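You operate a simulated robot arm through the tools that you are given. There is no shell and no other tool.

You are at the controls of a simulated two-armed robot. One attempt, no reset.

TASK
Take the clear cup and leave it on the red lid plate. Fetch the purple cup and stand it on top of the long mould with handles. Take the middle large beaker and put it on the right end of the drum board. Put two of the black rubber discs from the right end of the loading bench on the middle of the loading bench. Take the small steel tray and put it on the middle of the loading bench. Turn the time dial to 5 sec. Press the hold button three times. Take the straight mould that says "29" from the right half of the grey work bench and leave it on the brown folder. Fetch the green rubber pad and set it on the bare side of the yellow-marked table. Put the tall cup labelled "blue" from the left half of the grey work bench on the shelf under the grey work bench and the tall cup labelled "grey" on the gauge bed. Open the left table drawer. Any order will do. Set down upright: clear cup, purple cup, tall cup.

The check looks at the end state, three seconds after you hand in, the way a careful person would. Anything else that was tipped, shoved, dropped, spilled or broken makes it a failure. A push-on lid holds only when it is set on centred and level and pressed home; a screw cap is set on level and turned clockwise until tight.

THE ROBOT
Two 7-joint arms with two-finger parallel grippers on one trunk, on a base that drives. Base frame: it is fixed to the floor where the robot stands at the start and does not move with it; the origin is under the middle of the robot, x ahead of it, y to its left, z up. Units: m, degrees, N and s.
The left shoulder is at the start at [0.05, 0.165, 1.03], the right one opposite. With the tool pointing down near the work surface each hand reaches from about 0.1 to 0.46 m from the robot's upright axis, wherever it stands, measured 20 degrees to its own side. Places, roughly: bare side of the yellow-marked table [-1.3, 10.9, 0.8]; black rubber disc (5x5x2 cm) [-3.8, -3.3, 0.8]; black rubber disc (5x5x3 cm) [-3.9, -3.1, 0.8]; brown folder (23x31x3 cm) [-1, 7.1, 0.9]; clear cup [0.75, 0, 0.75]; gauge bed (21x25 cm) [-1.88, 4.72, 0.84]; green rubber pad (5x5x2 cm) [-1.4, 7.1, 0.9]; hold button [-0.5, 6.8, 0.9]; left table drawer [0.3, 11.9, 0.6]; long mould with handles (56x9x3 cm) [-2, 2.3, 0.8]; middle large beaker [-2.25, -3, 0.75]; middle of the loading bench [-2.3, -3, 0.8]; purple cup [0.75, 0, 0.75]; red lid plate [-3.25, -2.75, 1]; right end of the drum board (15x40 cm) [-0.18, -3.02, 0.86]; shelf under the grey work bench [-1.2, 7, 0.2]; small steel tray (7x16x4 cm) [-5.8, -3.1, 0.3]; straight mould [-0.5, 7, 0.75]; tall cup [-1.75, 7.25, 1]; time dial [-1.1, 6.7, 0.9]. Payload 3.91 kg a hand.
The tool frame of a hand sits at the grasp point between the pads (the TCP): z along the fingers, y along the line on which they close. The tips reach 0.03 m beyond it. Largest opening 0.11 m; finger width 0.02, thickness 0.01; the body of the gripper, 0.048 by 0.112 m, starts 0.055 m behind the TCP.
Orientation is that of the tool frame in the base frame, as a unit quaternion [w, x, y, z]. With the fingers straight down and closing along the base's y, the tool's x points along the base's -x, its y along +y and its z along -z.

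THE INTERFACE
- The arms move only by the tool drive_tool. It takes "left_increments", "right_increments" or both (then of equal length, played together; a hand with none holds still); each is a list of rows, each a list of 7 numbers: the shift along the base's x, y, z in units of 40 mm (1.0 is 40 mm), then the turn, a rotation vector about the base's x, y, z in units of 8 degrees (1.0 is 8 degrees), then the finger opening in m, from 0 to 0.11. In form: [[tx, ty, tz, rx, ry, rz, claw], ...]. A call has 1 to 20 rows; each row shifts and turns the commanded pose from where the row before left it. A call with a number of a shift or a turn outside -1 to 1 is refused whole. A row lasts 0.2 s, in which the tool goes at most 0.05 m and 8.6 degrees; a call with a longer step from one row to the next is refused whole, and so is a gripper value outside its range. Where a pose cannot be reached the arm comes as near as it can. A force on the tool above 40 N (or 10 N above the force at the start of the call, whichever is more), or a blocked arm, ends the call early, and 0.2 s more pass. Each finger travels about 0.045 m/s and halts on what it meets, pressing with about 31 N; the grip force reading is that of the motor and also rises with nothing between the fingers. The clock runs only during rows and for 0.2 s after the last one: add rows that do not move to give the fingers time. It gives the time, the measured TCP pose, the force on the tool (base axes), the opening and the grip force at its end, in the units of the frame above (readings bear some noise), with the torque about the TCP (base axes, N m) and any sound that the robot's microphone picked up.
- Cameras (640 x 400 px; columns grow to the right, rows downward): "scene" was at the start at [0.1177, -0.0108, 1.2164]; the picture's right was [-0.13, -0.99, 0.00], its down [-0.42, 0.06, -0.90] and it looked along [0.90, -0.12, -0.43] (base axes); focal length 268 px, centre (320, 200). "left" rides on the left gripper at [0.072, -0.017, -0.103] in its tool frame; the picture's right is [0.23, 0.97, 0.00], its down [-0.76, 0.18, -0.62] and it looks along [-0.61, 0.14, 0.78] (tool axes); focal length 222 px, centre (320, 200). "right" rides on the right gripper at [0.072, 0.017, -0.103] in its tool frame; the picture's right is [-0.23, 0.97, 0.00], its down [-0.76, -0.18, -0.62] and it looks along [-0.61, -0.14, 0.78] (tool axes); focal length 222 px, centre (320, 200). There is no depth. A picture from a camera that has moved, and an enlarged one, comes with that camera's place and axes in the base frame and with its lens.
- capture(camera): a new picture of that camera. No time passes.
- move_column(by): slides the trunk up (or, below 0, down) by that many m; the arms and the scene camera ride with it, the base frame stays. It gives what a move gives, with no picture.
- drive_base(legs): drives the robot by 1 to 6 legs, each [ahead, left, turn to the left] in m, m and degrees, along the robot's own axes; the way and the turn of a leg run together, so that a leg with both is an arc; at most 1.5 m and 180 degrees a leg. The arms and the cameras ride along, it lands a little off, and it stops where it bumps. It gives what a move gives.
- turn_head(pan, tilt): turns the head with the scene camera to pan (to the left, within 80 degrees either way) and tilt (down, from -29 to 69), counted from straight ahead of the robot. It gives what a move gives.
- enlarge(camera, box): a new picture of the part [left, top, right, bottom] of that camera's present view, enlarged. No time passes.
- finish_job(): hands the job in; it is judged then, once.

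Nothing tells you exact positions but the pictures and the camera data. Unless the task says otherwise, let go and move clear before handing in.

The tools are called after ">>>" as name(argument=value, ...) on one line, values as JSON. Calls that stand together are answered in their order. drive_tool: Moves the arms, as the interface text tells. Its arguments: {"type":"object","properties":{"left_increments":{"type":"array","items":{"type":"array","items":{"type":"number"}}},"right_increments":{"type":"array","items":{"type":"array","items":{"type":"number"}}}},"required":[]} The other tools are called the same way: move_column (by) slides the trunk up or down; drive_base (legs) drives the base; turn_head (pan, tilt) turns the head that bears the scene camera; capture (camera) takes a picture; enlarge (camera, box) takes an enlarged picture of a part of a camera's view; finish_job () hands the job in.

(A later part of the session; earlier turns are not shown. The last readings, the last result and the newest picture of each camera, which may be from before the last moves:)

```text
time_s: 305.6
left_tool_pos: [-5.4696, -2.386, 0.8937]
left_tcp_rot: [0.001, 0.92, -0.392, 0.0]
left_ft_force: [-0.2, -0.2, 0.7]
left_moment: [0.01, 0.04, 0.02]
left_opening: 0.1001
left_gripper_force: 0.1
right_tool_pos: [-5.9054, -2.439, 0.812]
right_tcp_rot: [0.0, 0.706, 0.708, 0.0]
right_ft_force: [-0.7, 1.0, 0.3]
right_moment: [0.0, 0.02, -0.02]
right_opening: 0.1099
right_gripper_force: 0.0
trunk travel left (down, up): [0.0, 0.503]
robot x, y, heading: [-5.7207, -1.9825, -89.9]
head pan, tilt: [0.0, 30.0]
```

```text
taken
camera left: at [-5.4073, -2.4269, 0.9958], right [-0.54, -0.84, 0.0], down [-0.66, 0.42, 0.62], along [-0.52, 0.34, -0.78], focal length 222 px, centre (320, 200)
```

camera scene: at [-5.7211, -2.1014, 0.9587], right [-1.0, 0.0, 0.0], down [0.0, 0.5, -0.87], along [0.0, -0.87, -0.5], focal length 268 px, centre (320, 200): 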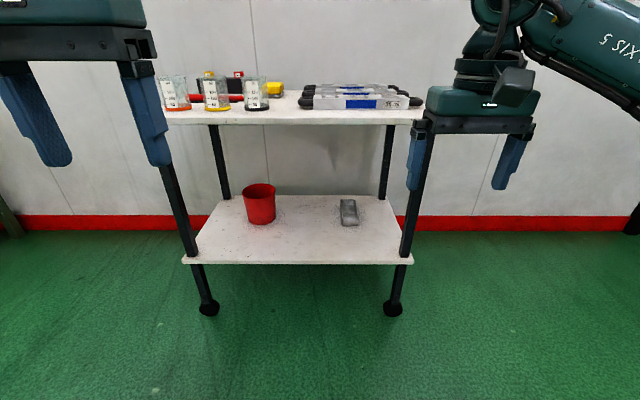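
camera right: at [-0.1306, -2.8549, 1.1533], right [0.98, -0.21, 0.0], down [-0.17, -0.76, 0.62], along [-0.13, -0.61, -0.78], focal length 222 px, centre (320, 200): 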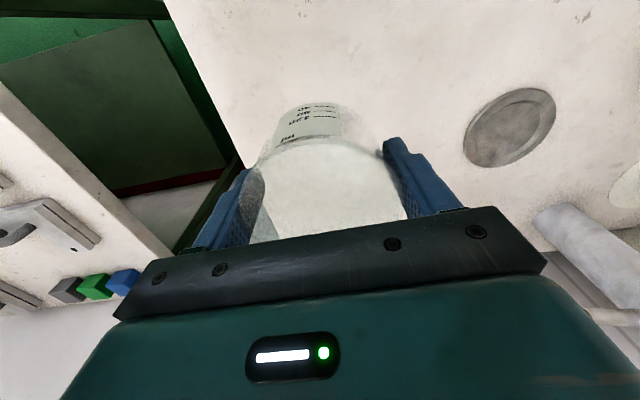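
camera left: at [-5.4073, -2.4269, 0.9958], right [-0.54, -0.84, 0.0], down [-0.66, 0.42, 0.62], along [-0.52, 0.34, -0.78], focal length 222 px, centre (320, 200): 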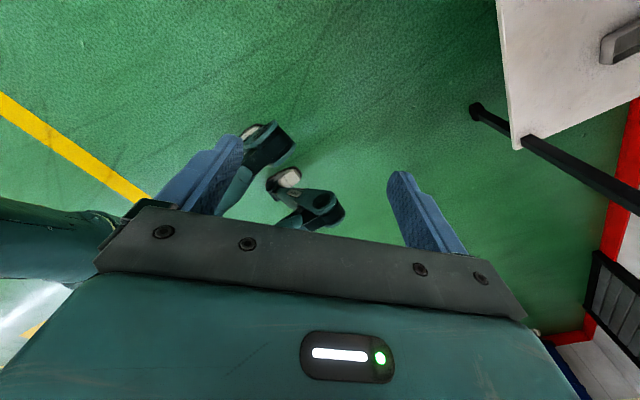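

Knees protrude about 0.25 m at z≈0.45, so I can come to y≈-2.53. I'll shift over in front of the tray, turn the left hand back, lower it in front of the cart with a 20° forward tilt, and raise the right hand out of the way.

>>> drive_base(legs=[[0.26, -0.21, 0]])

>>> drive_tool(left_increments=[[-0.22, -0.07, -0.3, 0, 0, 1, 0.1], [-0.22, -0.07, -0.6, 0, 0, 1, 0.1], [-0.22, -0.07, -0.7, 0, 0, 1, 0.1], [-0.22, -0.07, -0.7, 0, 0, 1, 0.1], [-0.22, -0.07, -0.7, 0, 0, 1, 0.1], [-0.22, -0.07, -0.7, 0, 0, 1, 0.1], [-0.22, -0.07, -0.7, 0, 0, 1, 0.1], [-0.22, -0.07, -0.7, 0, 0, 1, 0.1], [-0.22, -0.07, -0.7, 0, 0, 1, 0.1], [-0.22, -0.07, -0.7, 0, 0, 1, 0.1], [-0.22, -0.07, -0.7, 0, 0, 1, 0.1], [-0.22, -0.07, -0.7, 0, 0, 1, 0.1], [-0.22, -0.07, -0.7, 0, 0, 1, 0.1], [-0.22, -0.07, -0.7, 0, 0, 1, 0.1], [-0.22, -0.07, -0.7, 0, 0, 1, 0.1], [-0.22, -0.07, -0.7, 0, 0, 1, 0.1], [-0.22, -0.07, -0.7, 0, 0, 1, 0.1], [0, 0, -0.2, -0.83, 0, 0, 0.1], [0, 0, 0, -0.83, 0, 0, 0.1], [0, 0, 0, -0.84, 0, 0, 0.1]], right_increments=[[-0.25, 0.3, 0.6, 0, 0, 0, 0.11], [-0.25, 0.3, 0.6, 0, 0, 0, 0.11], [-0.25, 0.3, 0.6, 0, 0, 0, 0.11], [-0.25, 0.3, 0.6, 0, 0, 0, 0.11], [-0.25, 0.3, 0.6, 0, 0, 0, 0.11], [-0.25, 0.3, 0.6, 0, 0, 0, 0.11], [-0.25, 0.3, 0.6, 0, 0, 0, 0.11], [-0.25, 0.3, 0.6, 0, 0, 0, 0.11], [-0.25, 0.3, 0.6, 0, 0, 0, 0.11], [-0.25, 0.3, 0.6, 0, 0, 0, 0.11], [0, 0, 0, 0, 0, 0, 0.11], [0, 0, 0, 0, 0, 0, 0.11], [0, 0, 0, 0, 0, 0, 0.11], [0, 0, 0, 0, 0, 0, 0.11], [0, 0, 0, 0, 0, 0, 0.11], [0, 0, 0, 0, 0, 0, 0.11], [0, 0, 0, 0, 0, 0, 0.11], [0, 0, 0, 0, 0, 0, 0.11], [0, 0, 0, 0, 0, 0, 0.11], [0, 0, 0, 0, 0, 0, 0.11]])

>>> capture(camera="left")

>>> turn_head(pan=0, tilt=40)

>>> capture(camera="scene")

```text
time_s: 308.0
left_tool_pos: [-5.6785, -2.6479, 0.8931]
left_tcp_rot: [0.0, 0.921, -0.388, 0.0]
left_ft_force: [0.3, -0.4, 0.3]
left_moment: [0.03, 0.02, 0.0]
left_opening: 0.1001
left_gripper_force: 0.0
right_tool_pos: [-6.1157, -2.6997, 0.8107]
right_tcp_rot: [0.0, 0.705, 0.709, -0.001]
right_ft_force: [-0.1, 0.5, 0.2]
right_moment: [0.01, 0.0, 0.0]
right_opening: 0.1098
right_gripper_force: 0.1
trunk travel left (down, up): [0.0, 0.503]
robot x, y, heading: [-5.9288, -2.2442, -89.8]
head pan, tilt: [0.0, 30.0]
```

```text
time_s: 312.2
left_tool_pos: [-5.8276, -2.697, 0.43]
left_tcp_rot: [0.123, 0.694, 0.698, -0.124]
left_ft_force: [-0.2, -1.0, -0.2]
left_moment: [-0.05, -0.02, 0.06]
left_opening: 0.1
left_gripper_force: 0.0
right_tool_pos: [-6.1961, -2.6085, 1.0069]
right_tcp_rot: [0.0, 0.705, 0.709, -0.001]
right_ft_force: [-0.7, -0.1, 0.1]
right_moment: [0.03, 0.0, 0.01]
right_opening: 0.1102
right_gripper_force: 0.1
right hand out of reach, approached as far as the arm can: row 9, 10
trunk travel left (down, up): [0.0, 0.503]
robot x, y, heading: [-5.9265, -2.2434, -89.9]
head pan, tilt: [0.0, 30.0]
```

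```text
taken
camera left: at [-5.8457, -2.5913, 0.5009], right [0.97, 0.22, -0.08], down [0.18, -0.5, 0.85], along [0.14, -0.84, -0.53], focal length 222 px, centre (320, 200)
```

left: 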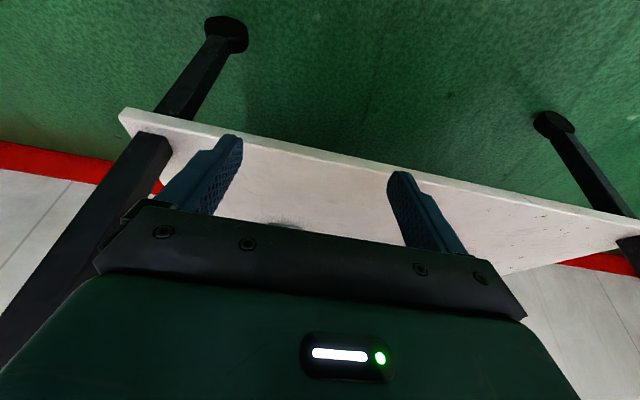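

```text
time_s: 312.9
left_tool_pos: [-5.828, -2.695, 0.4286]
left_tcp_rot: [0.123, 0.694, 0.699, -0.123]
left_ft_force: [-1.4, -0.7, -0.1]
left_moment: [0.02, -0.02, -0.02]
left_opening: 0.1002
left_gripper_force: 0.1
right_tool_pos: [-6.1959, -2.609, 1.0058]
right_tcp_rot: [0.001, 0.706, 0.709, 0.0]
right_ft_force: [0.2, 0.5, 0.1]
right_moment: [-0.01, -0.01, -0.03]
right_opening: 0.11
right_gripper_force: 0.0
trunk travel left (down, up): [0.0, 0.503]
robot x, y, heading: [-5.9289, -2.245, -90.0]
head pan, tilt: [0.0, 40.0]
```

```text
taken
camera scene: at [-5.9302, -2.3567, 0.9434], right [-1.0, 0.0, 0.0], down [0.0, 0.64, -0.77], along [0.0, -0.77, -0.64], focal length 268 px, centre (320, 200)
```

scene: 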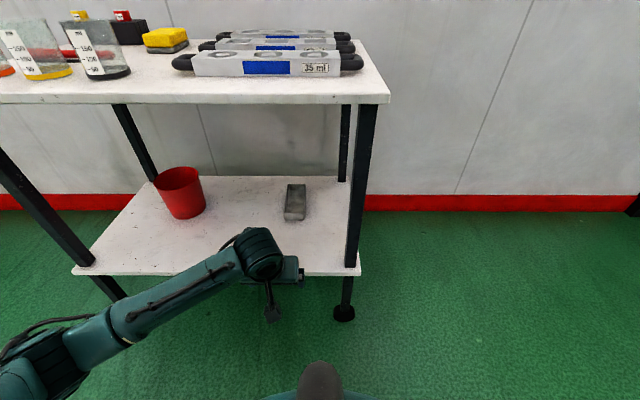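

>>> enlarge(camera="scene", box=[250, 160, 370, 290])

```text
3.08 times, centred on (310, 225) of scene
camera zoom: at [-5.9302, -2.3567, 0.9434], right [-1.0, 0.0, 0.0], down [0.0, 0.64, -0.77], along [0.0, -0.77, -0.64], focal length 826 px, centre (351, 123)
```

zoom: 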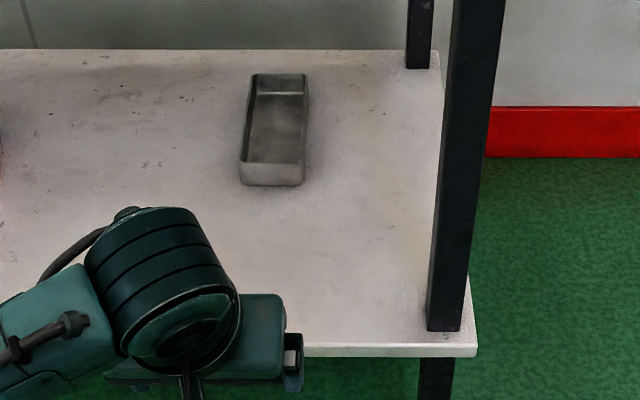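

The tray spans x -5.875…-5.807, y -3.017…-3.176, z 0.298–0.335. I'll drive the base forward so the hand slides between the shelves above it.

>>> drive_base(legs=[[0.14, 0, 0]])

>>> capture(camera="scene")

>>> capture(camera="left")

```text
time_s: 314.3
left_tool_pos: [-5.8286, -2.8352, 0.4294]
left_tcp_rot: [0.122, 0.695, 0.697, -0.124]
left_ft_force: [0.3, 0.0, -0.3]
left_moment: [-0.04, 0.0, 0.02]
left_opening: 0.1
left_gripper_force: 0.0
right_tool_pos: [-6.1942, -2.7488, 1.007]
right_tcp_rot: [0.0, 0.705, 0.709, -0.001]
right_ft_force: [-0.1, 0.1, -0.2]
right_moment: [0.01, -0.05, 0.0]
right_opening: 0.1097
right_gripper_force: 0.2
trunk travel left (down, up): [0.0, 0.503]
robot x, y, heading: [-5.9284, -2.3852, -89.8]
head pan, tilt: [0.0, 40.0]
```

```text
taken
camera scene: at [-5.9296, -2.4966, 0.9434], right [-1.0, 0.0, 0.0], down [0.0, 0.64, -0.77], along [0.0, -0.77, -0.64], focal length 268 px, centre (320, 200)
```

scene: 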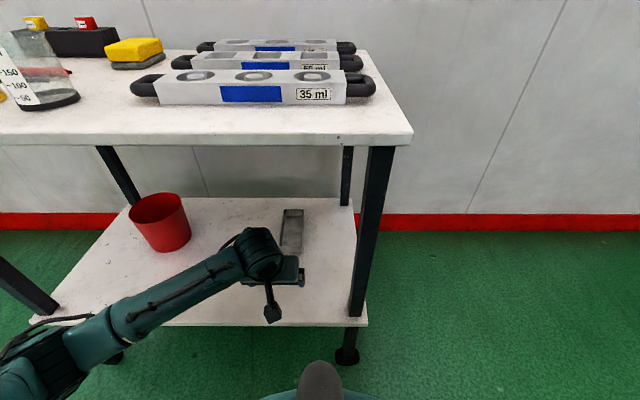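

```text
taken
camera left: at [-5.8451, -2.7312, 0.5008], right [0.97, 0.22, -0.08], down [0.18, -0.5, 0.85], along [0.14, -0.84, -0.53], focal length 222 px, centre (320, 200)
```

left: 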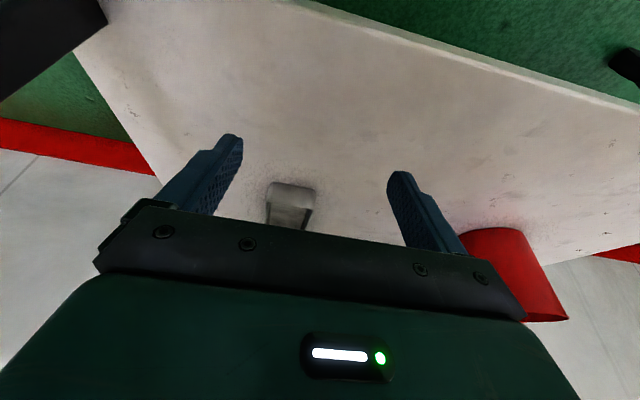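

>>> drive_base(legs=[[0.14, 0, 0]])

>>> turn_head(pan=8, tilt=52)

>>> capture(camera="scene")

>>> capture(camera="left")

```text
time_s: 315.5
left_tool_pos: [-5.827, -2.9514, 0.4292]
left_tcp_rot: [0.122, 0.695, 0.698, -0.123]
left_ft_force: [-0.4, -0.6, -0.7]
left_moment: [-0.01, 0.03, 0.02]
left_opening: 0.0999
left_gripper_force: 0.0
right_tool_pos: [-6.1944, -2.8641, 1.0057]
right_tcp_rot: [0.0, 0.705, 0.71, 0.0]
right_ft_force: [0.1, -0.1, 0.2]
right_moment: [0.0, -0.02, 0.03]
right_opening: 0.1097
right_gripper_force: 0.0
trunk travel left (down, up): [0.0, 0.503]
robot x, y, heading: [-5.9267, -2.4991, -89.6]
head pan, tilt: [0.0, 40.0]
stopped in leg 1: the robot was blocked; the commanded pose is now the measured one
```

```text
time_s: 316.3
left_tool_pos: [-5.8267, -2.9512, 0.4307]
left_tcp_rot: [0.123, 0.695, 0.698, -0.123]
left_ft_force: [0.6, -0.3, -0.7]
left_moment: [0.03, 0.02, -0.01]
left_opening: 0.1001
left_gripper_force: 0.0
right_tool_pos: [-6.1931, -2.8645, 1.0062]
right_tcp_rot: [0.0, 0.705, 0.709, -0.001]
right_ft_force: [-0.2, -0.6, -0.5]
right_moment: [0.0, -0.01, 0.02]
right_opening: 0.1099
right_gripper_force: 0.0
trunk travel left (down, up): [0.0, 0.503]
robot x, y, heading: [-5.9282, -2.5045, -90.0]
head pan, tilt: [8.0, 52.0]
```

```text
taken
camera scene: at [-5.9188, -2.601, 0.9266], right [-0.99, -0.14, 0.0], down [-0.11, 0.78, -0.62], along [0.09, -0.61, -0.79], focal length 268 px, centre (320, 200)
```

scene: 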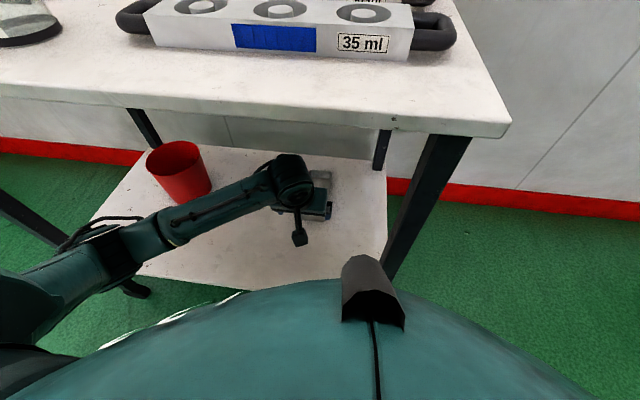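

```text
taken
camera left: at [-5.8447, -2.8464, 0.501], right [0.97, 0.22, -0.08], down [0.18, -0.5, 0.85], along [0.14, -0.84, -0.53], focal length 222 px, centre (320, 200)
```

left: 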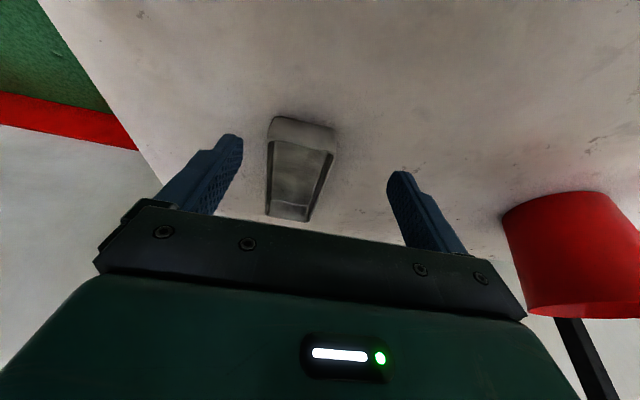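

The base was stopped by the cart at y≈-2.50; nothing appears to have moved. I'll back off a hair, then extend the arm over the tray.

>>> drive_base(legs=[[-0.012, 0, 0]])

>>> drive_tool(left_increments=[[-0.35, -1, 0, 0, 0, 0, 0.1], [0, -1, 0, 0, 0, 0, 0.1], [0, -1, 0, 0, 0, 0, 0.1], [0, -0.7, 0, 0, 0, 0, 0.1], [0, 0, 0, 0, 0, 0, 0.1]])

>>> capture(camera="left")

>>> capture(camera="scene")

```text
time_s: 317.0
left_tool_pos: [-5.827, -2.9406, 0.4299]
left_tcp_rot: [0.123, 0.694, 0.698, -0.123]
left_ft_force: [-0.5, 0.1, -0.9]
left_moment: [0.01, 0.03, -0.02]
left_opening: 0.1
left_gripper_force: 0.0
right_tool_pos: [-6.1944, -2.8515, 1.0056]
right_tcp_rot: [0.001, 0.705, 0.709, -0.001]
right_ft_force: [0.0, 0.5, -0.6]
right_moment: [0.01, -0.01, -0.03]
right_opening: 0.1099
right_gripper_force: 0.1
trunk travel left (down, up): [0.0, 0.503]
robot x, y, heading: [-5.9303, -2.4836, -89.5]
head pan, tilt: [8.0, 52.0]
```

```text
time_s: 318.2
left_tool_pos: [-5.8414, -3.0879, 0.4297]
left_tcp_rot: [0.122, 0.696, 0.697, -0.124]
left_ft_force: [1.1, 0.6, -0.2]
left_moment: [0.02, 0.01, 0.0]
left_opening: 0.1
left_gripper_force: 0.1
right_tool_pos: [-6.1941, -2.8526, 1.0067]
right_tcp_rot: [0.002, 0.705, 0.709, -0.001]
right_ft_force: [0.1, -0.5, 0.7]
right_moment: [-0.01, 0.01, 0.01]
right_opening: 0.1101
right_gripper_force: 0.1
trunk travel left (down, up): [0.0, 0.503]
robot x, y, heading: [-5.9302, -2.4872, -89.9]
head pan, tilt: [8.0, 52.0]
```

```text
taken
camera left: at [-5.8587, -2.9828, 0.5012], right [0.97, 0.22, -0.08], down [0.18, -0.5, 0.85], along [0.14, -0.84, -0.53], focal length 222 px, centre (320, 200)
```

left: 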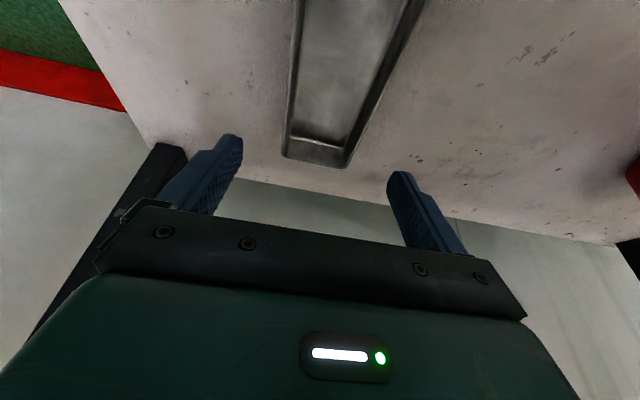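

```text
taken
camera scene: at [-5.9188, -2.589, 0.9266], right [-0.99, -0.14, 0.0], down [-0.11, 0.78, -0.62], along [0.09, -0.61, -0.79], focal length 268 px, centre (320, 200)
```

scene: 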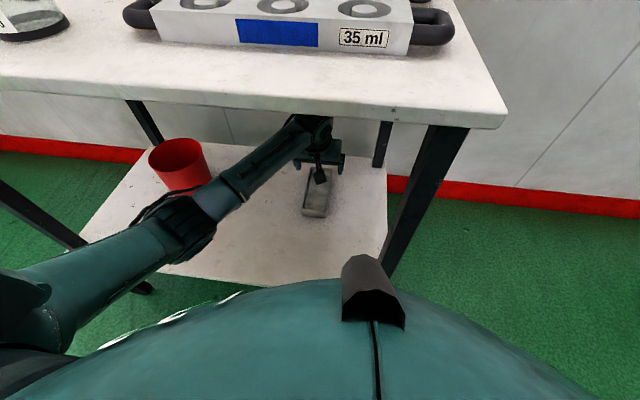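

The hand is above the tray's middle. Lowering so the fingers straddle it.

>>> drive_tool(left_increments=[[0.08, 0, -1, 0, 0, 0, 0.1], [0, 0, -0.8, 0, 0, 0, 0.1], [0, 0, -0.3, 0, 0, 0, 0.1], [0, 0, -0.12, 0, 0, 0, 0.1], [0, 0, 0, 0, 0, 0, 0.1]])

>>> capture(camera="left")

>>> enlarge(camera="scene", box=[250, 90, 410, 260])

```text
time_s: 319.3
left_tool_pos: [-5.8361, -3.0953, 0.3515]
left_tcp_rot: [0.131, 0.693, 0.697, -0.13]
left_ft_force: [0.5, 1.2, 4.5]
left_moment: [0.03, 0.24, -0.08]
left_opening: 0.0996
left_gripper_force: 0.1
right_tool_pos: [-6.1938, -2.8512, 1.0059]
right_tcp_rot: [0.001, 0.705, 0.709, 0.0]
right_ft_force: [-0.1, -0.4, -0.2]
right_moment: [0.01, -0.03, 0.01]
right_opening: 0.1099
right_gripper_force: 0.0
trunk travel left (down, up): [0.0, 0.503]
robot x, y, heading: [-5.9294, -2.4851, -89.9]
head pan, tilt: [8.0, 52.0]
stopped in row 5 (left hand): the force on the tool passed its limit at 52 N (the readings are from after the stop); the commanded pose is now the measured one
```

```text
taken
camera left: at [-5.8535, -2.9885, 0.4206], right [0.97, 0.22, -0.08], down [0.18, -0.48, 0.86], along [0.14, -0.85, -0.51], focal length 222 px, centre (320, 200)
```

left: 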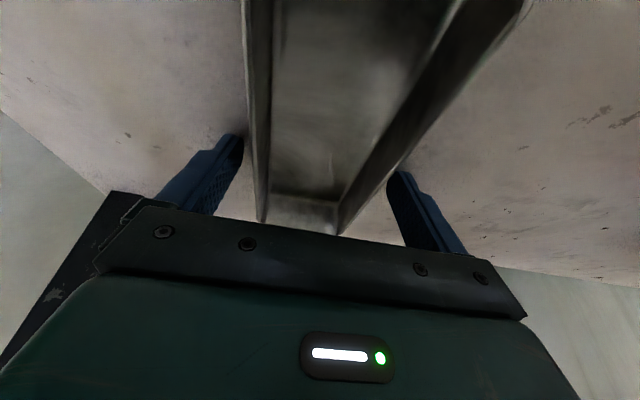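

```text
2.35 times, centred on (330, 175) of scene
camera zoom: at [-5.9191, -2.5884, 0.9266], right [-0.99, -0.14, 0.0], down [-0.11, 0.78, -0.62], along [0.09, -0.61, -0.79], focal length 632 px, centre (296, 259)
```

zoom: 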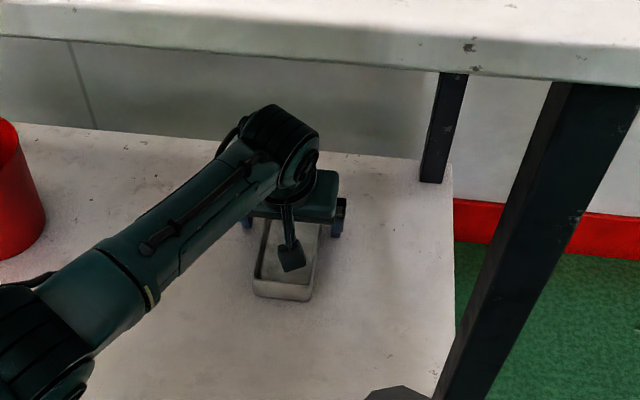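

The tips touched the shelf (so it's at z≈0.32 and the tray's centre at y≈-3.07). I'll rise 4 mm, shift back 2 cm and close.

>>> drive_tool(left_increments=[[0, 0, 0.12, 0, 0, 0, 0.1], [-0.05, 0.5, 0, 0, 0, 0, 0.1], [0, 0, 0, 0, 0, 0, 0.09], [0, 0, 0, 0, 0, 0, 0.07], [0, 0, 0, 0, 0, 0, 0.05], [0, 0, 0, 0, 0, 0, 0.05], [0, 0, 0, 0, 0, 0, 0.05], [0, 0, 0, 0, 0, 0, 0.05]])

>>> capture(camera="left")

```text
time_s: 321.3
left_tool_pos: [-5.8248, -3.0949, 0.3774]
left_tcp_rot: [0.152, 0.685, 0.699, -0.142]
left_ft_force: [-0.4, -2.9, 6.8]
left_moment: [0.6, 0.32, 0.09]
left_opening: 0.0676
left_gripper_force: 30.9
right_tool_pos: [-6.1939, -2.8507, 1.003]
right_tcp_rot: [0.002, 0.705, 0.709, -0.002]
right_ft_force: [0.2, 0.2, -0.6]
right_moment: [0.02, 0.0, 0.0]
right_opening: 0.1098
right_gripper_force: 0.1
trunk travel left (down, up): [0.0, 0.503]
robot x, y, heading: [-5.9295, -2.4856, -89.6]
head pan, tilt: [8.0, 52.0]
stopped in row 8 (left hand): the arm was blocked; the commanded pose is now the measured one
```

```text
taken
camera left: at [-5.8449, -2.9862, 0.4404], right [0.97, 0.23, -0.08], down [0.18, -0.44, 0.88], along [0.16, -0.87, -0.47], focal length 222 px, centre (320, 200)
```

left: 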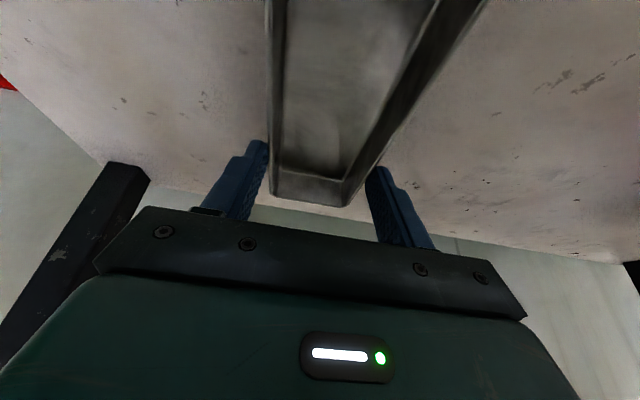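

>>> capture(camera="scene")

>>> enlarge(camera="scene", box=[100, 80, 400, 270])

```text
taken
camera scene: at [-5.9188, -2.5879, 0.9233], right [-0.99, -0.14, 0.0], down [-0.11, 0.78, -0.62], along [0.09, -0.61, -0.79], focal length 268 px, centre (320, 200)
```

scene: 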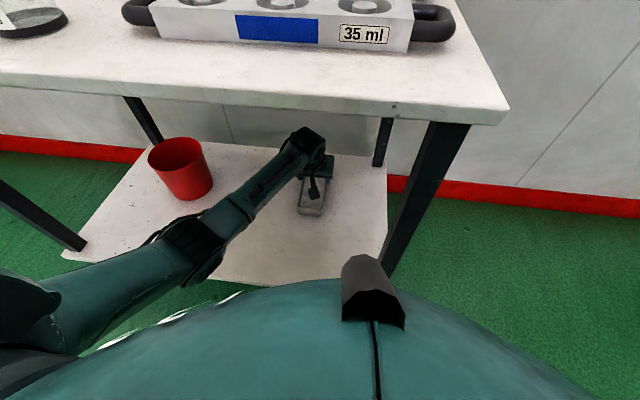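

```text
2.11 times, centred on (250, 175) of scene
camera zoom: at [-5.9188, -2.5879, 0.9233], right [-0.99, -0.14, 0.0], down [-0.11, 0.78, -0.62], along [0.09, -0.61, -0.79], focal length 565 px, centre (467, 253)
```

zoom: 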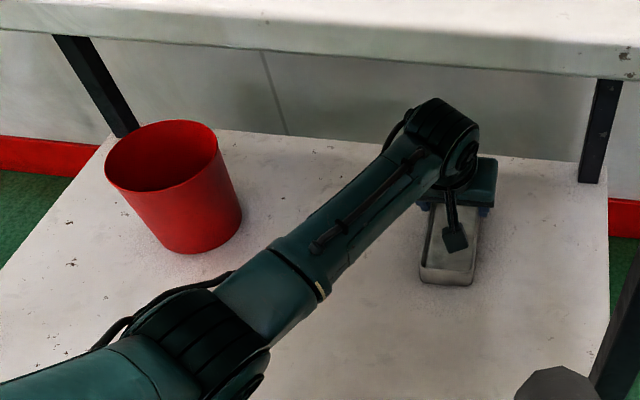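

The fingers hold the tray (0.068), but the arm reported being blocked and drifted a bit. I'll test with a small lift while holding the grip.

>>> drive_tool(left_increments=[[0, 0, 0.3, 0, 0, 0, 0.05], [0, 0, 0.3, 0, 0, 0, 0.05], [0, 0, 0, 0, 0, 0, 0.05]])

>>> capture(camera="left")

>>> enlarge(camera="scene", box=[100, 80, 400, 270])

```text
time_s: 322.1
left_tool_pos: [-5.828, -3.0915, 0.3978]
left_tcp_rot: [0.147, 0.688, 0.697, -0.14]
left_ft_force: [0.0, -0.1, -1.1]
left_moment: [0.02, 0.01, -0.01]
left_opening: 0.0675
left_gripper_force: 31.2
right_tool_pos: [-6.1947, -2.852, 1.0058]
right_tcp_rot: [0.0, 0.706, 0.709, -0.001]
right_ft_force: [0.3, -0.2, -0.2]
right_moment: [0.02, 0.01, -0.01]
right_opening: 0.1101
right_gripper_force: 0.0
trunk travel left (down, up): [0.0, 0.503]
robot x, y, heading: [-5.9282, -2.4863, -90.0]
head pan, tilt: [8.0, 52.0]
```

```text
taken
camera left: at [-5.8472, -2.9834, 0.4633], right [0.97, 0.22, -0.08], down [0.18, -0.45, 0.88], along [0.16, -0.86, -0.48], focal length 222 px, centre (320, 200)
```

left: 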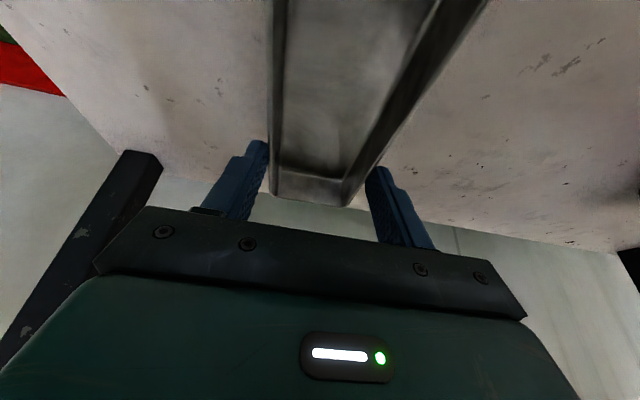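

```text
2.11 times, centred on (250, 175) of scene
camera zoom: at [-5.9181, -2.5891, 0.9263], right [-0.99, -0.14, 0.0], down [-0.11, 0.78, -0.62], along [0.09, -0.61, -0.79], focal length 565 px, centre (467, 253)
```

zoom: 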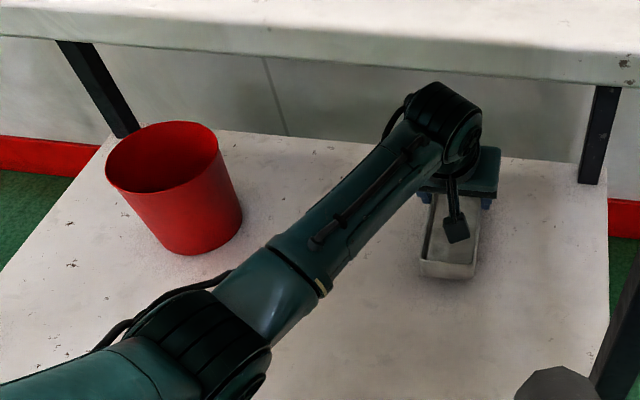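

The tray is in the grip and lifted. I'll raise it a bit more and back out of the cart.

>>> drive_tool(left_increments=[[0, 0, 0.5, 0, 0, 0, 0.05], [0, 0, 0.5, 0, 0, 0, 0.05], [0, 0, 0, 0, 0, 0, 0.05]])

>>> capture(camera="scene")

```text
time_s: 322.9
left_tool_pos: [-5.828, -3.0915, 0.439]
left_tcp_rot: [0.146, 0.688, 0.697, -0.14]
left_ft_force: [-0.3, -0.3, -1.5]
left_moment: [-0.01, 0.0, -0.02]
left_opening: 0.0674
left_gripper_force: 30.6
right_tool_pos: [-6.1938, -2.8525, 1.0066]
right_tcp_rot: [0.001, 0.705, 0.709, 0.0]
right_ft_force: [0.5, -0.3, 0.5]
right_moment: [-0.01, -0.01, 0.01]
right_opening: 0.11
right_gripper_force: 0.1
trunk travel left (down, up): [0.0, 0.503]
robot x, y, heading: [-5.9267, -2.4849, -89.7]
head pan, tilt: [8.0, 52.0]
```

```text
taken
camera scene: at [-5.9188, -2.5889, 0.9266], right [-0.99, -0.14, 0.0], down [-0.11, 0.78, -0.62], along [0.09, -0.61, -0.79], focal length 268 px, centre (320, 200)
```

scene: 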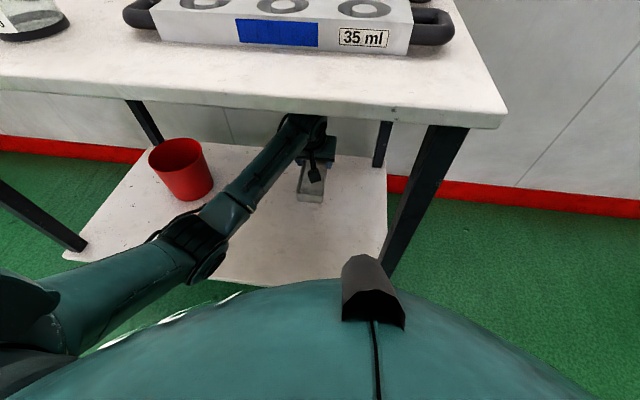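

>>> drive_base(legs=[[-0.5, 0, 0]])

>>> turn_head(pan=8, tilt=40)

>>> capture(camera="scene")

>>> capture(camera="left")

```text
time_s: 325.9
left_tool_pos: [-5.8305, -2.5872, 0.4391]
left_tcp_rot: [0.149, 0.687, 0.697, -0.139]
left_ft_force: [0.1, -0.8, -2.3]
left_moment: [-0.01, -0.01, 0.01]
left_opening: 0.0673
left_gripper_force: 30.9
right_tool_pos: [-6.1958, -2.3476, 1.0062]
right_tcp_rot: [0.0, 0.706, 0.709, -0.001]
right_ft_force: [0.1, -0.4, -0.3]
right_moment: [-0.01, -0.05, -0.02]
right_opening: 0.11
right_gripper_force: 0.0
trunk travel left (down, up): [0.0, 0.503]
robot x, y, heading: [-5.93, -1.9816, -89.8]
head pan, tilt: [8.0, 52.0]
```

```text
time_s: 326.6
left_tool_pos: [-5.8293, -2.5883, 0.439]
left_tcp_rot: [0.147, 0.688, 0.697, -0.139]
left_ft_force: [0.6, -0.4, -1.7]
left_moment: [-0.03, -0.02, 0.02]
left_opening: 0.0676
left_gripper_force: 30.7
right_tool_pos: [-6.1966, -2.3468, 1.0059]
right_tcp_rot: [0.001, 0.705, 0.709, -0.001]
right_ft_force: [-0.7, 1.1, 0.4]
right_moment: [-0.03, 0.0, 0.0]
right_opening: 0.1099
right_gripper_force: 0.0
trunk travel left (down, up): [0.0, 0.503]
robot x, y, heading: [-5.9285, -1.9843, -89.8]
head pan, tilt: [8.0, 40.0]
```

```text
taken
camera scene: at [-5.9194, -2.0941, 0.9433], right [-0.99, -0.14, 0.0], down [-0.09, 0.64, -0.77], along [0.11, -0.76, -0.64], focal length 268 px, centre (320, 200)
```

scene: 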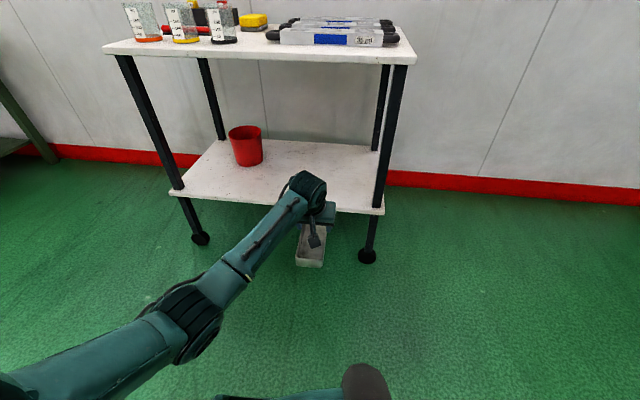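

```text
taken
camera left: at [-5.8488, -2.4791, 0.5043], right [0.97, 0.22, -0.08], down [0.18, -0.45, 0.88], along [0.16, -0.87, -0.47], focal length 222 px, centre (320, 200)
```

left: 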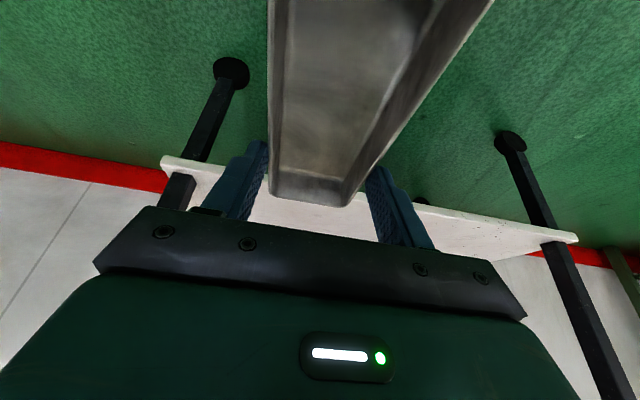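

The tray is out and the cart looks untouched. I'll raise the trunk again and bring the tray up to carrying height.

>>> move_column(by=0.25)

>>> drive_tool(left_increments=[[0, 0.3, 1, 0, 0, 0, 0.05], [0, 0.3, 1, 0, 0, 0, 0.05], [0, 0.3, 1, 0, 0, 0, 0.05], [0, 0.3, 1, 0, 0, 0, 0.05], [0, 0.3, 1, 0, 0, 0, 0.05], [0, 0.3, 1, 0, 0, 0, 0.05], [0, 0, 1, 0, 0, 0, 0.05], [0, 0, 0.8, 0, 0, 0, 0.05], [0, 0, 0, 0, 0, 0, 0.05]], right_increments=[[0.3, -0.3, -0.6, 0, 0, 0, 0.1], [0.3, -0.3, -0.6, 0, 0, 0, 0.1], [0.3, -0.3, -0.6, 0, 0, 0, 0.1], [0.3, -0.3, -0.6, 0, 0, 0, 0.1], [0.3, -0.3, -0.6, 0, 0, 0, 0.1], [0.3, -0.3, -0.6, 0, 0, 0, 0.1], [0.3, -0.3, -0.6, 0, 0, 0, 0.1], [0, 0, 0, 0, 0, 0, 0.1], [0, 0, 0, 0, 0, 0, 0.1]])

>>> turn_head(pan=12, tilt=30)

>>> capture(camera="scene")

```text
time_s: 329.2
left_tool_pos: [-5.8286, -2.5872, 0.6884]
left_tcp_rot: [0.148, 0.687, 0.698, -0.139]
left_ft_force: [-0.8, 0.7, -1.3]
left_moment: [-0.03, 0.01, -0.02]
left_opening: 0.0672
left_gripper_force: 31.2
right_tool_pos: [-6.1958, -2.3467, 1.256]
right_tcp_rot: [0.0, 0.706, 0.709, -0.001]
right_ft_force: [0.1, 0.4, 0.0]
right_moment: [-0.01, 0.01, 0.02]
right_opening: 0.11
right_gripper_force: 0.1
trunk travel left (down, up): [-0.25, 0.253]
robot x, y, heading: [-5.9278, -1.9791, -89.9]
head pan, tilt: [8.0, 40.0]
```

```text
time_s: 331.2
left_tool_pos: [-5.8299, -2.5159, 1.0014]
left_tcp_rot: [0.148, 0.688, 0.697, -0.139]
left_ft_force: [-0.4, 0.4, -1.3]
left_moment: [-0.03, -0.02, 0.02]
left_opening: 0.0676
left_gripper_force: 30.8
right_tool_pos: [-6.1121, -2.4328, 1.089]
right_tcp_rot: [0.001, 0.705, 0.709, 0.0]
right_ft_force: [0.0, 0.0, -0.6]
right_moment: [-0.03, 0.01, 0.0]
right_opening: 0.1
right_gripper_force: 0.1
trunk travel left (down, up): [-0.25, 0.253]
robot x, y, heading: [-5.9301, -1.983, -89.7]
head pan, tilt: [8.0, 40.0]
```

```text
time_s: 331.9
left_tool_pos: [-5.8288, -2.5153, 1.0005]
left_tcp_rot: [0.148, 0.687, 0.697, -0.14]
left_ft_force: [0.0, 0.2, -1.3]
left_moment: [-0.05, -0.03, 0.01]
left_opening: 0.0675
left_gripper_force: 30.9
right_tool_pos: [-6.1122, -2.4313, 1.0889]
right_tcp_rot: [0.0, 0.705, 0.709, -0.001]
right_ft_force: [-0.2, 0.4, -0.7]
right_moment: [0.03, -0.03, 0.01]
right_opening: 0.0999
right_gripper_force: 0.0
trunk travel left (down, up): [-0.25, 0.253]
robot x, y, heading: [-5.9265, -1.9848, -89.8]
head pan, tilt: [12.0, 30.0]
```

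```text
taken
camera scene: at [-5.9124, -2.0984, 1.2087], right [-0.98, -0.21, 0.0], down [-0.11, 0.49, -0.87], along [0.18, -0.85, -0.5], focal length 268 px, centre (320, 200)
```

scene: 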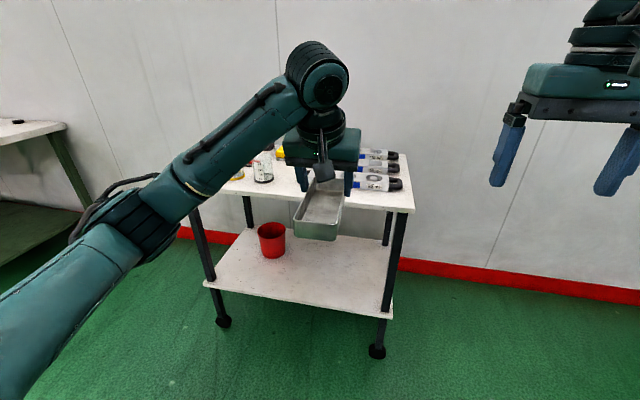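

>>> enlarge(camera="scene", box=[260, 120, 380, 260])

```text
2.86 times, centred on (320, 190) of scene
camera zoom: at [-5.9124, -2.0984, 1.2087], right [-0.98, -0.21, 0.0], down [-0.11, 0.49, -0.87], along [0.18, -0.85, -0.5], focal length 767 px, centre (320, 229)
```

zoom: 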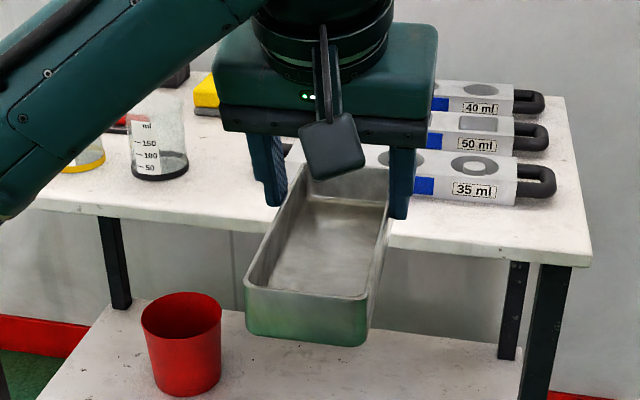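

The tray is held nearly level. I'll carry it to the middle of the loading bench; the spot freed by the middle beaker, around (-2.30,-2.965), is a good place.

>>> drive_base(legs=[[-0.06, 1.18, 0], [0, 1.18, 0], [0, 1.17, 0]])

>>> turn_head(pan=5, tilt=35)

>>> capture(camera="scene")

```text
time_s: 362.9
left_tool_pos: [-2.2938, -2.4752, 1.0003]
left_tcp_rot: [0.147, 0.693, 0.692, -0.141]
left_ft_force: [0.2, 0.3, -2.2]
left_moment: [0.0, 0.03, -0.02]
left_opening: 0.0671
left_gripper_force: 30.5
right_tool_pos: [-2.5749, -2.3851, 1.0896]
right_tcp_rot: [0.001, 0.711, 0.704, -0.001]
right_ft_force: [0.5, -0.2, -0.5]
right_moment: [-0.03, 0.02, 0.02]
right_opening: 0.1
right_gripper_force: 0.0
trunk travel left (down, up): [-0.25, 0.253]
robot x, y, heading: [-2.385, -1.9374, -90.8]
head pan, tilt: [12.0, 30.0]
```

```text
time_s: 363.6
left_tool_pos: [-2.2933, -2.475, 1.0005]
left_tcp_rot: [0.146, 0.693, 0.692, -0.14]
left_ft_force: [0.2, 0.1, -1.8]
left_moment: [-0.01, 0.03, 0.0]
left_opening: 0.0674
left_gripper_force: 31.0
right_tool_pos: [-2.5747, -2.3858, 1.0891]
right_tcp_rot: [0.0, 0.711, 0.703, 0.0]
right_ft_force: [0.9, 0.0, -0.2]
right_moment: [-0.01, 0.03, -0.02]
right_opening: 0.1001
right_gripper_force: 0.0
trunk travel left (down, up): [-0.25, 0.253]
robot x, y, heading: [-2.3796, -1.9383, -90.6]
head pan, tilt: [5.0, 35.0]
```

```text
taken
camera scene: at [-2.3811, -2.0547, 1.201], right [-1.0, -0.08, 0.0], down [-0.04, 0.57, -0.82], along [0.06, -0.82, -0.57], focal length 268 px, centre (320, 200)
```

scene: 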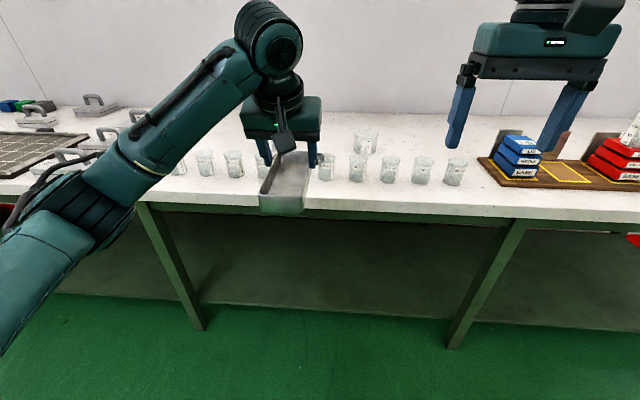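

>>> drive_base(legs=[[0.45, 0, 0.6]])

>>> turn_head(pan=5, tilt=42)

>>> capture(camera="scene")

>>> capture(camera="left")

```text
time_s: 366.3
left_tool_pos: [-2.291, -2.9198, 1.0004]
left_tcp_rot: [0.147, 0.689, 0.695, -0.14]
left_ft_force: [-0.7, -0.5, -2.0]
left_moment: [-0.01, 0.02, 0.02]
left_opening: 0.0673
left_gripper_force: 31.4
right_tool_pos: [-2.574, -2.8339, 1.0891]
right_tcp_rot: [0.0, 0.707, 0.707, -0.001]
right_ft_force: [0.2, -0.7, 0.1]
right_moment: [0.01, -0.01, -0.01]
right_opening: 0.1001
right_gripper_force: 0.0
trunk travel left (down, up): [-0.25, 0.253]
robot x, y, heading: [-2.3858, -2.3828, -90.1]
head pan, tilt: [5.0, 35.0]
```

```text
time_s: 367.0
left_tool_pos: [-2.2907, -2.9208, 1.0002]
left_tcp_rot: [0.148, 0.689, 0.696, -0.14]
left_ft_force: [-0.9, -0.5, -1.7]
left_moment: [-0.01, 0.01, -0.01]
left_opening: 0.0672
left_gripper_force: 31.0
right_tool_pos: [-2.5736, -2.8344, 1.0891]
right_tcp_rot: [0.001, 0.707, 0.708, 0.0]
right_ft_force: [-0.7, 0.4, 0.3]
right_moment: [0.03, 0.02, 0.03]
right_opening: 0.1
right_gripper_force: 0.0
trunk travel left (down, up): [-0.25, 0.253]
robot x, y, heading: [-2.3901, -2.3856, -90.3]
head pan, tilt: [5.0, 42.0]
```

```text
taken
camera scene: at [-2.3832, -2.4971, 1.1905], right [-1.0, -0.09, 0.0], down [-0.06, 0.67, -0.74], along [0.06, -0.74, -0.67], focal length 268 px, centre (320, 200)
```

scene: 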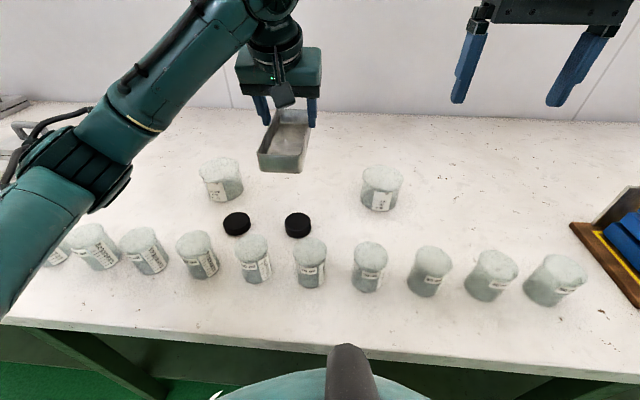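

```text
taken
camera left: at [-2.3098, -2.8114, 1.0654], right [0.97, 0.22, -0.08], down [0.17, -0.45, 0.88], along [0.16, -0.87, -0.47], focal length 222 px, centre (320, 200)
```

left: 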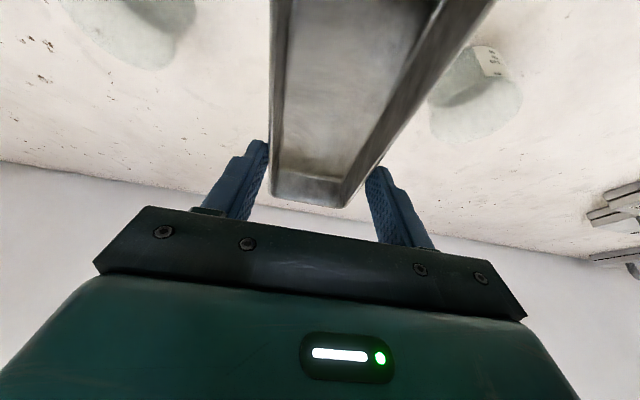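

>>> drive_tool(left_increments=[[-0.12, -0.68, 0, 0, 0, 0, 0.05], [-0.12, -0.68, 0, 0, 0, 0, 0.05], [0, 0, -1, 0, 0, 0, 0.05], [0, 0, -1, 0, 0, 0, 0.05], [0, 0, -0.6, 0, 0, 0, 0.05], [0, 0, 0, 0, 0, 0, 0.05]])

>>> capture(camera="scene")

>>> enlarge(camera="scene", box=[220, 80, 380, 240])

```text
time_s: 368.4
left_tool_pos: [-2.3001, -2.9733, 0.8964]
left_tcp_rot: [0.148, 0.689, 0.695, -0.14]
left_ft_force: [0.1, -0.4, -1.2]
left_moment: [0.0, 0.0, 0.02]
left_opening: 0.0675
left_gripper_force: 31.4
right_tool_pos: [-2.5726, -2.8352, 1.0888]
right_tcp_rot: [0.0, 0.707, 0.707, -0.001]
right_ft_force: [0.1, 0.3, -0.3]
right_moment: [-0.04, -0.01, -0.01]
right_opening: 0.1001
right_gripper_force: 0.0
trunk travel left (down, up): [-0.25, 0.253]
robot x, y, heading: [-2.3843, -2.385, -90.0]
head pan, tilt: [5.0, 42.0]
```

```text
taken
camera scene: at [-2.3832, -2.4971, 1.1904], right [-1.0, -0.09, 0.0], down [-0.06, 0.67, -0.74], along [0.06, -0.74, -0.67], focal length 268 px, centre (320, 200)
```

scene: 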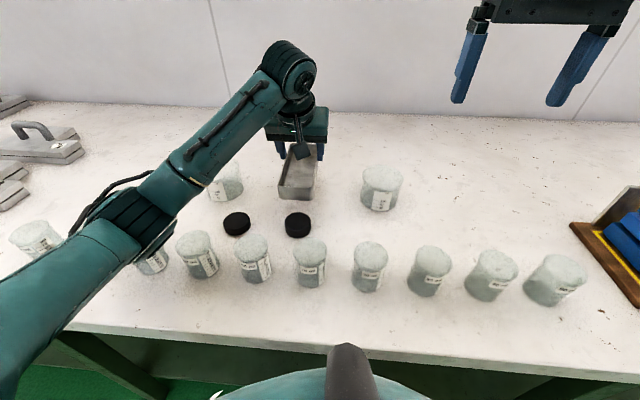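

```text
2.50 times, centred on (300, 160) of scene
camera zoom: at [-2.3832, -2.4971, 1.1904], right [-1.0, -0.09, 0.0], down [-0.06, 0.67, -0.74], along [0.06, -0.74, -0.67], focal length 671 px, centre (370, 300)
```

zoom: 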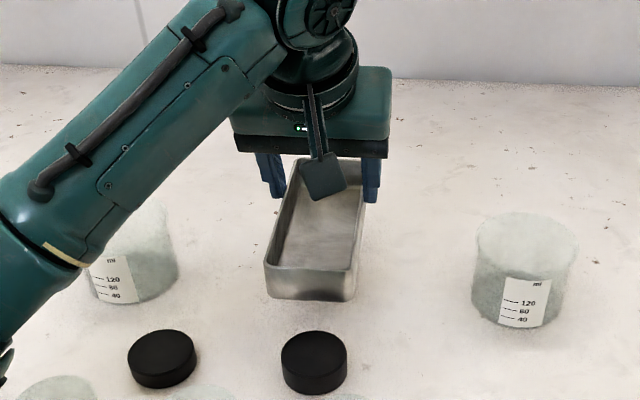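

The elbow hangs low over the front-row beakers, so I'll raise the trunk 0.15 m to lift the elbow before lowering the tray further.

>>> move_column(by=0.15)

>>> drive_tool(left_increments=[[0, 0, -0.8, 0, 0, 0, 0.05], [0, 0, -0.8, 0, 0, 0, 0.05], [0, 0, -0.8, 0, 0, 0, 0.05], [0, 0, -0.8, 0, 0, 0, 0.05], [0, 0, -0.55, 0, 0, 0, 0.05], [0, 0, 0, 0, 0, 0, 0.05]])

>>> capture(camera="scene")

>>> enlarge(camera="scene", box=[180, 120, 420, 290])

```text
time_s: 370.2
left_tool_pos: [-2.3005, -2.9732, 1.0466]
left_tcp_rot: [0.148, 0.689, 0.696, -0.139]
left_ft_force: [0.3, 0.5, -0.5]
left_moment: [-0.02, -0.03, 0.01]
left_opening: 0.0673
left_gripper_force: 31.4
right_tool_pos: [-2.5729, -2.8346, 1.2366]
right_tcp_rot: [0.001, 0.707, 0.707, -0.001]
right_ft_force: [-0.1, 0.2, -0.1]
right_moment: [0.0, -0.01, 0.02]
right_opening: 0.0998
right_gripper_force: 0.0
trunk travel left (down, up): [-0.4, 0.103]
robot x, y, heading: [-2.3879, -2.3902, -90.0]
head pan, tilt: [5.0, 42.0]
```

```text
time_s: 371.6
left_tool_pos: [-2.299, -2.9742, 0.8962]
left_tcp_rot: [0.149, 0.688, 0.696, -0.139]
left_ft_force: [-0.5, 0.3, -2.0]
left_moment: [-0.03, -0.01, -0.03]
left_opening: 0.0675
left_gripper_force: 30.9
right_tool_pos: [-2.5729, -2.8346, 1.2395]
right_tcp_rot: [0.0, 0.707, 0.707, -0.001]
right_ft_force: [0.9, 0.7, 0.2]
right_moment: [0.0, 0.04, 0.01]
right_opening: 0.1
right_gripper_force: 0.1
trunk travel left (down, up): [-0.4, 0.103]
robot x, y, heading: [-2.3896, -2.3865, -90.1]
head pan, tilt: [5.0, 42.0]
```

```text
taken
camera scene: at [-2.3832, -2.497, 1.3404], right [-1.0, -0.09, 0.0], down [-0.06, 0.67, -0.74], along [0.06, -0.74, -0.67], focal length 268 px, centre (320, 200)
```

scene: 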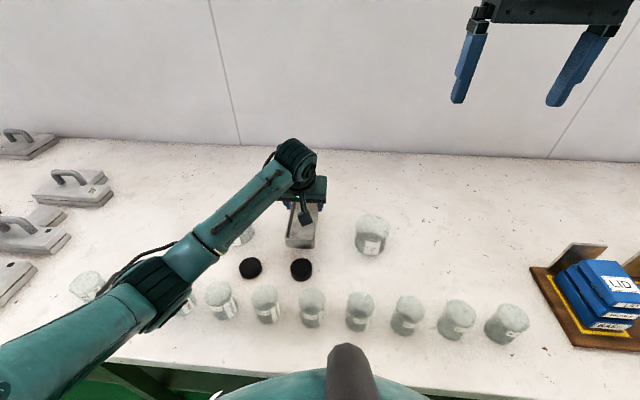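

```text
2.35 times, centred on (300, 205) of scene
camera zoom: at [-2.3832, -2.497, 1.3404], right [-1.0, -0.09, 0.0], down [-0.06, 0.67, -0.74], along [0.06, -0.74, -0.67], focal length 632 px, centre (367, 188)
```

zoom: 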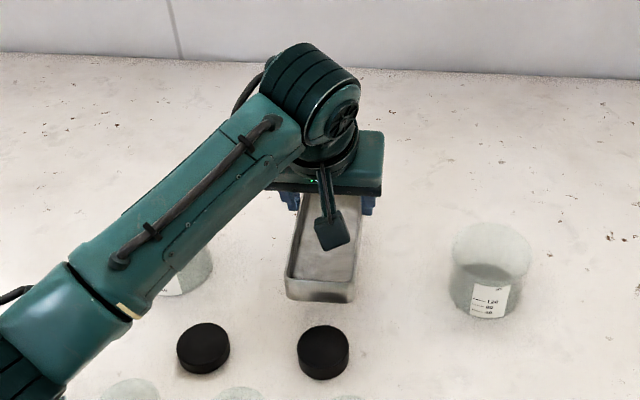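

Elbow clearance is now good. Shift 12 mm further back and lower gently until contact.

>>> drive_tool(left_increments=[[0, -0.3, 0, 0, 0, 0, 0.05], [0, 0, -0.4, 0, 0, 0, 0.05], [0, 0, -0.15, 0, 0, 0, 0.05], [0, 0, -0.1, 0, 0, 0, 0.05], [0, 0, -0.1, 0, 0, 0, 0.05], [0, 0, 0, 0, 0, 0, 0.05]])

>>> enlarge(camera="scene", box=[220, 140, 380, 290])

```text
time_s: 373.0
left_tool_pos: [-2.2994, -2.9856, 0.8673]
left_tcp_rot: [0.148, 0.689, 0.696, -0.139]
left_ft_force: [-0.9, 0.9, -2.1]
left_moment: [0.0, -0.01, -0.01]
left_opening: 0.0673
left_gripper_force: 31.1
right_tool_pos: [-2.5735, -2.8334, 1.2381]
right_tcp_rot: [0.0, 0.707, 0.707, 0.0]
right_ft_force: [0.4, 0.0, -0.3]
right_moment: [0.0, -0.01, -0.03]
right_opening: 0.1001
right_gripper_force: 0.0
trunk travel left (down, up): [-0.4, 0.103]
robot x, y, heading: [-2.3895, -2.3816, -89.9]
head pan, tilt: [5.0, 42.0]
```

```text
2.67 times, centred on (300, 215) of scene
camera zoom: at [-2.3832, -2.4971, 1.3404], right [-1.0, -0.09, 0.0], down [-0.06, 0.67, -0.74], along [0.06, -0.74, -0.67], focal length 716 px, centre (373, 160)
```

zoom: 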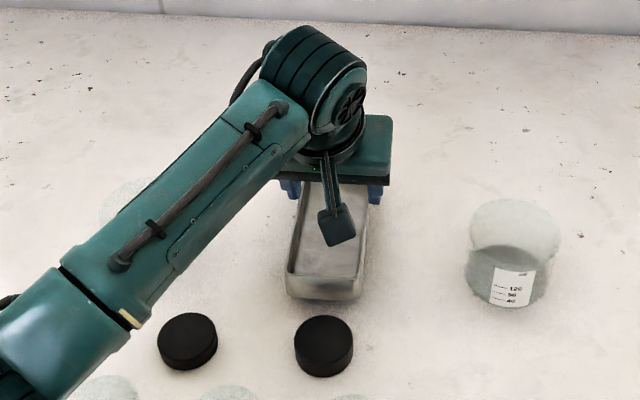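

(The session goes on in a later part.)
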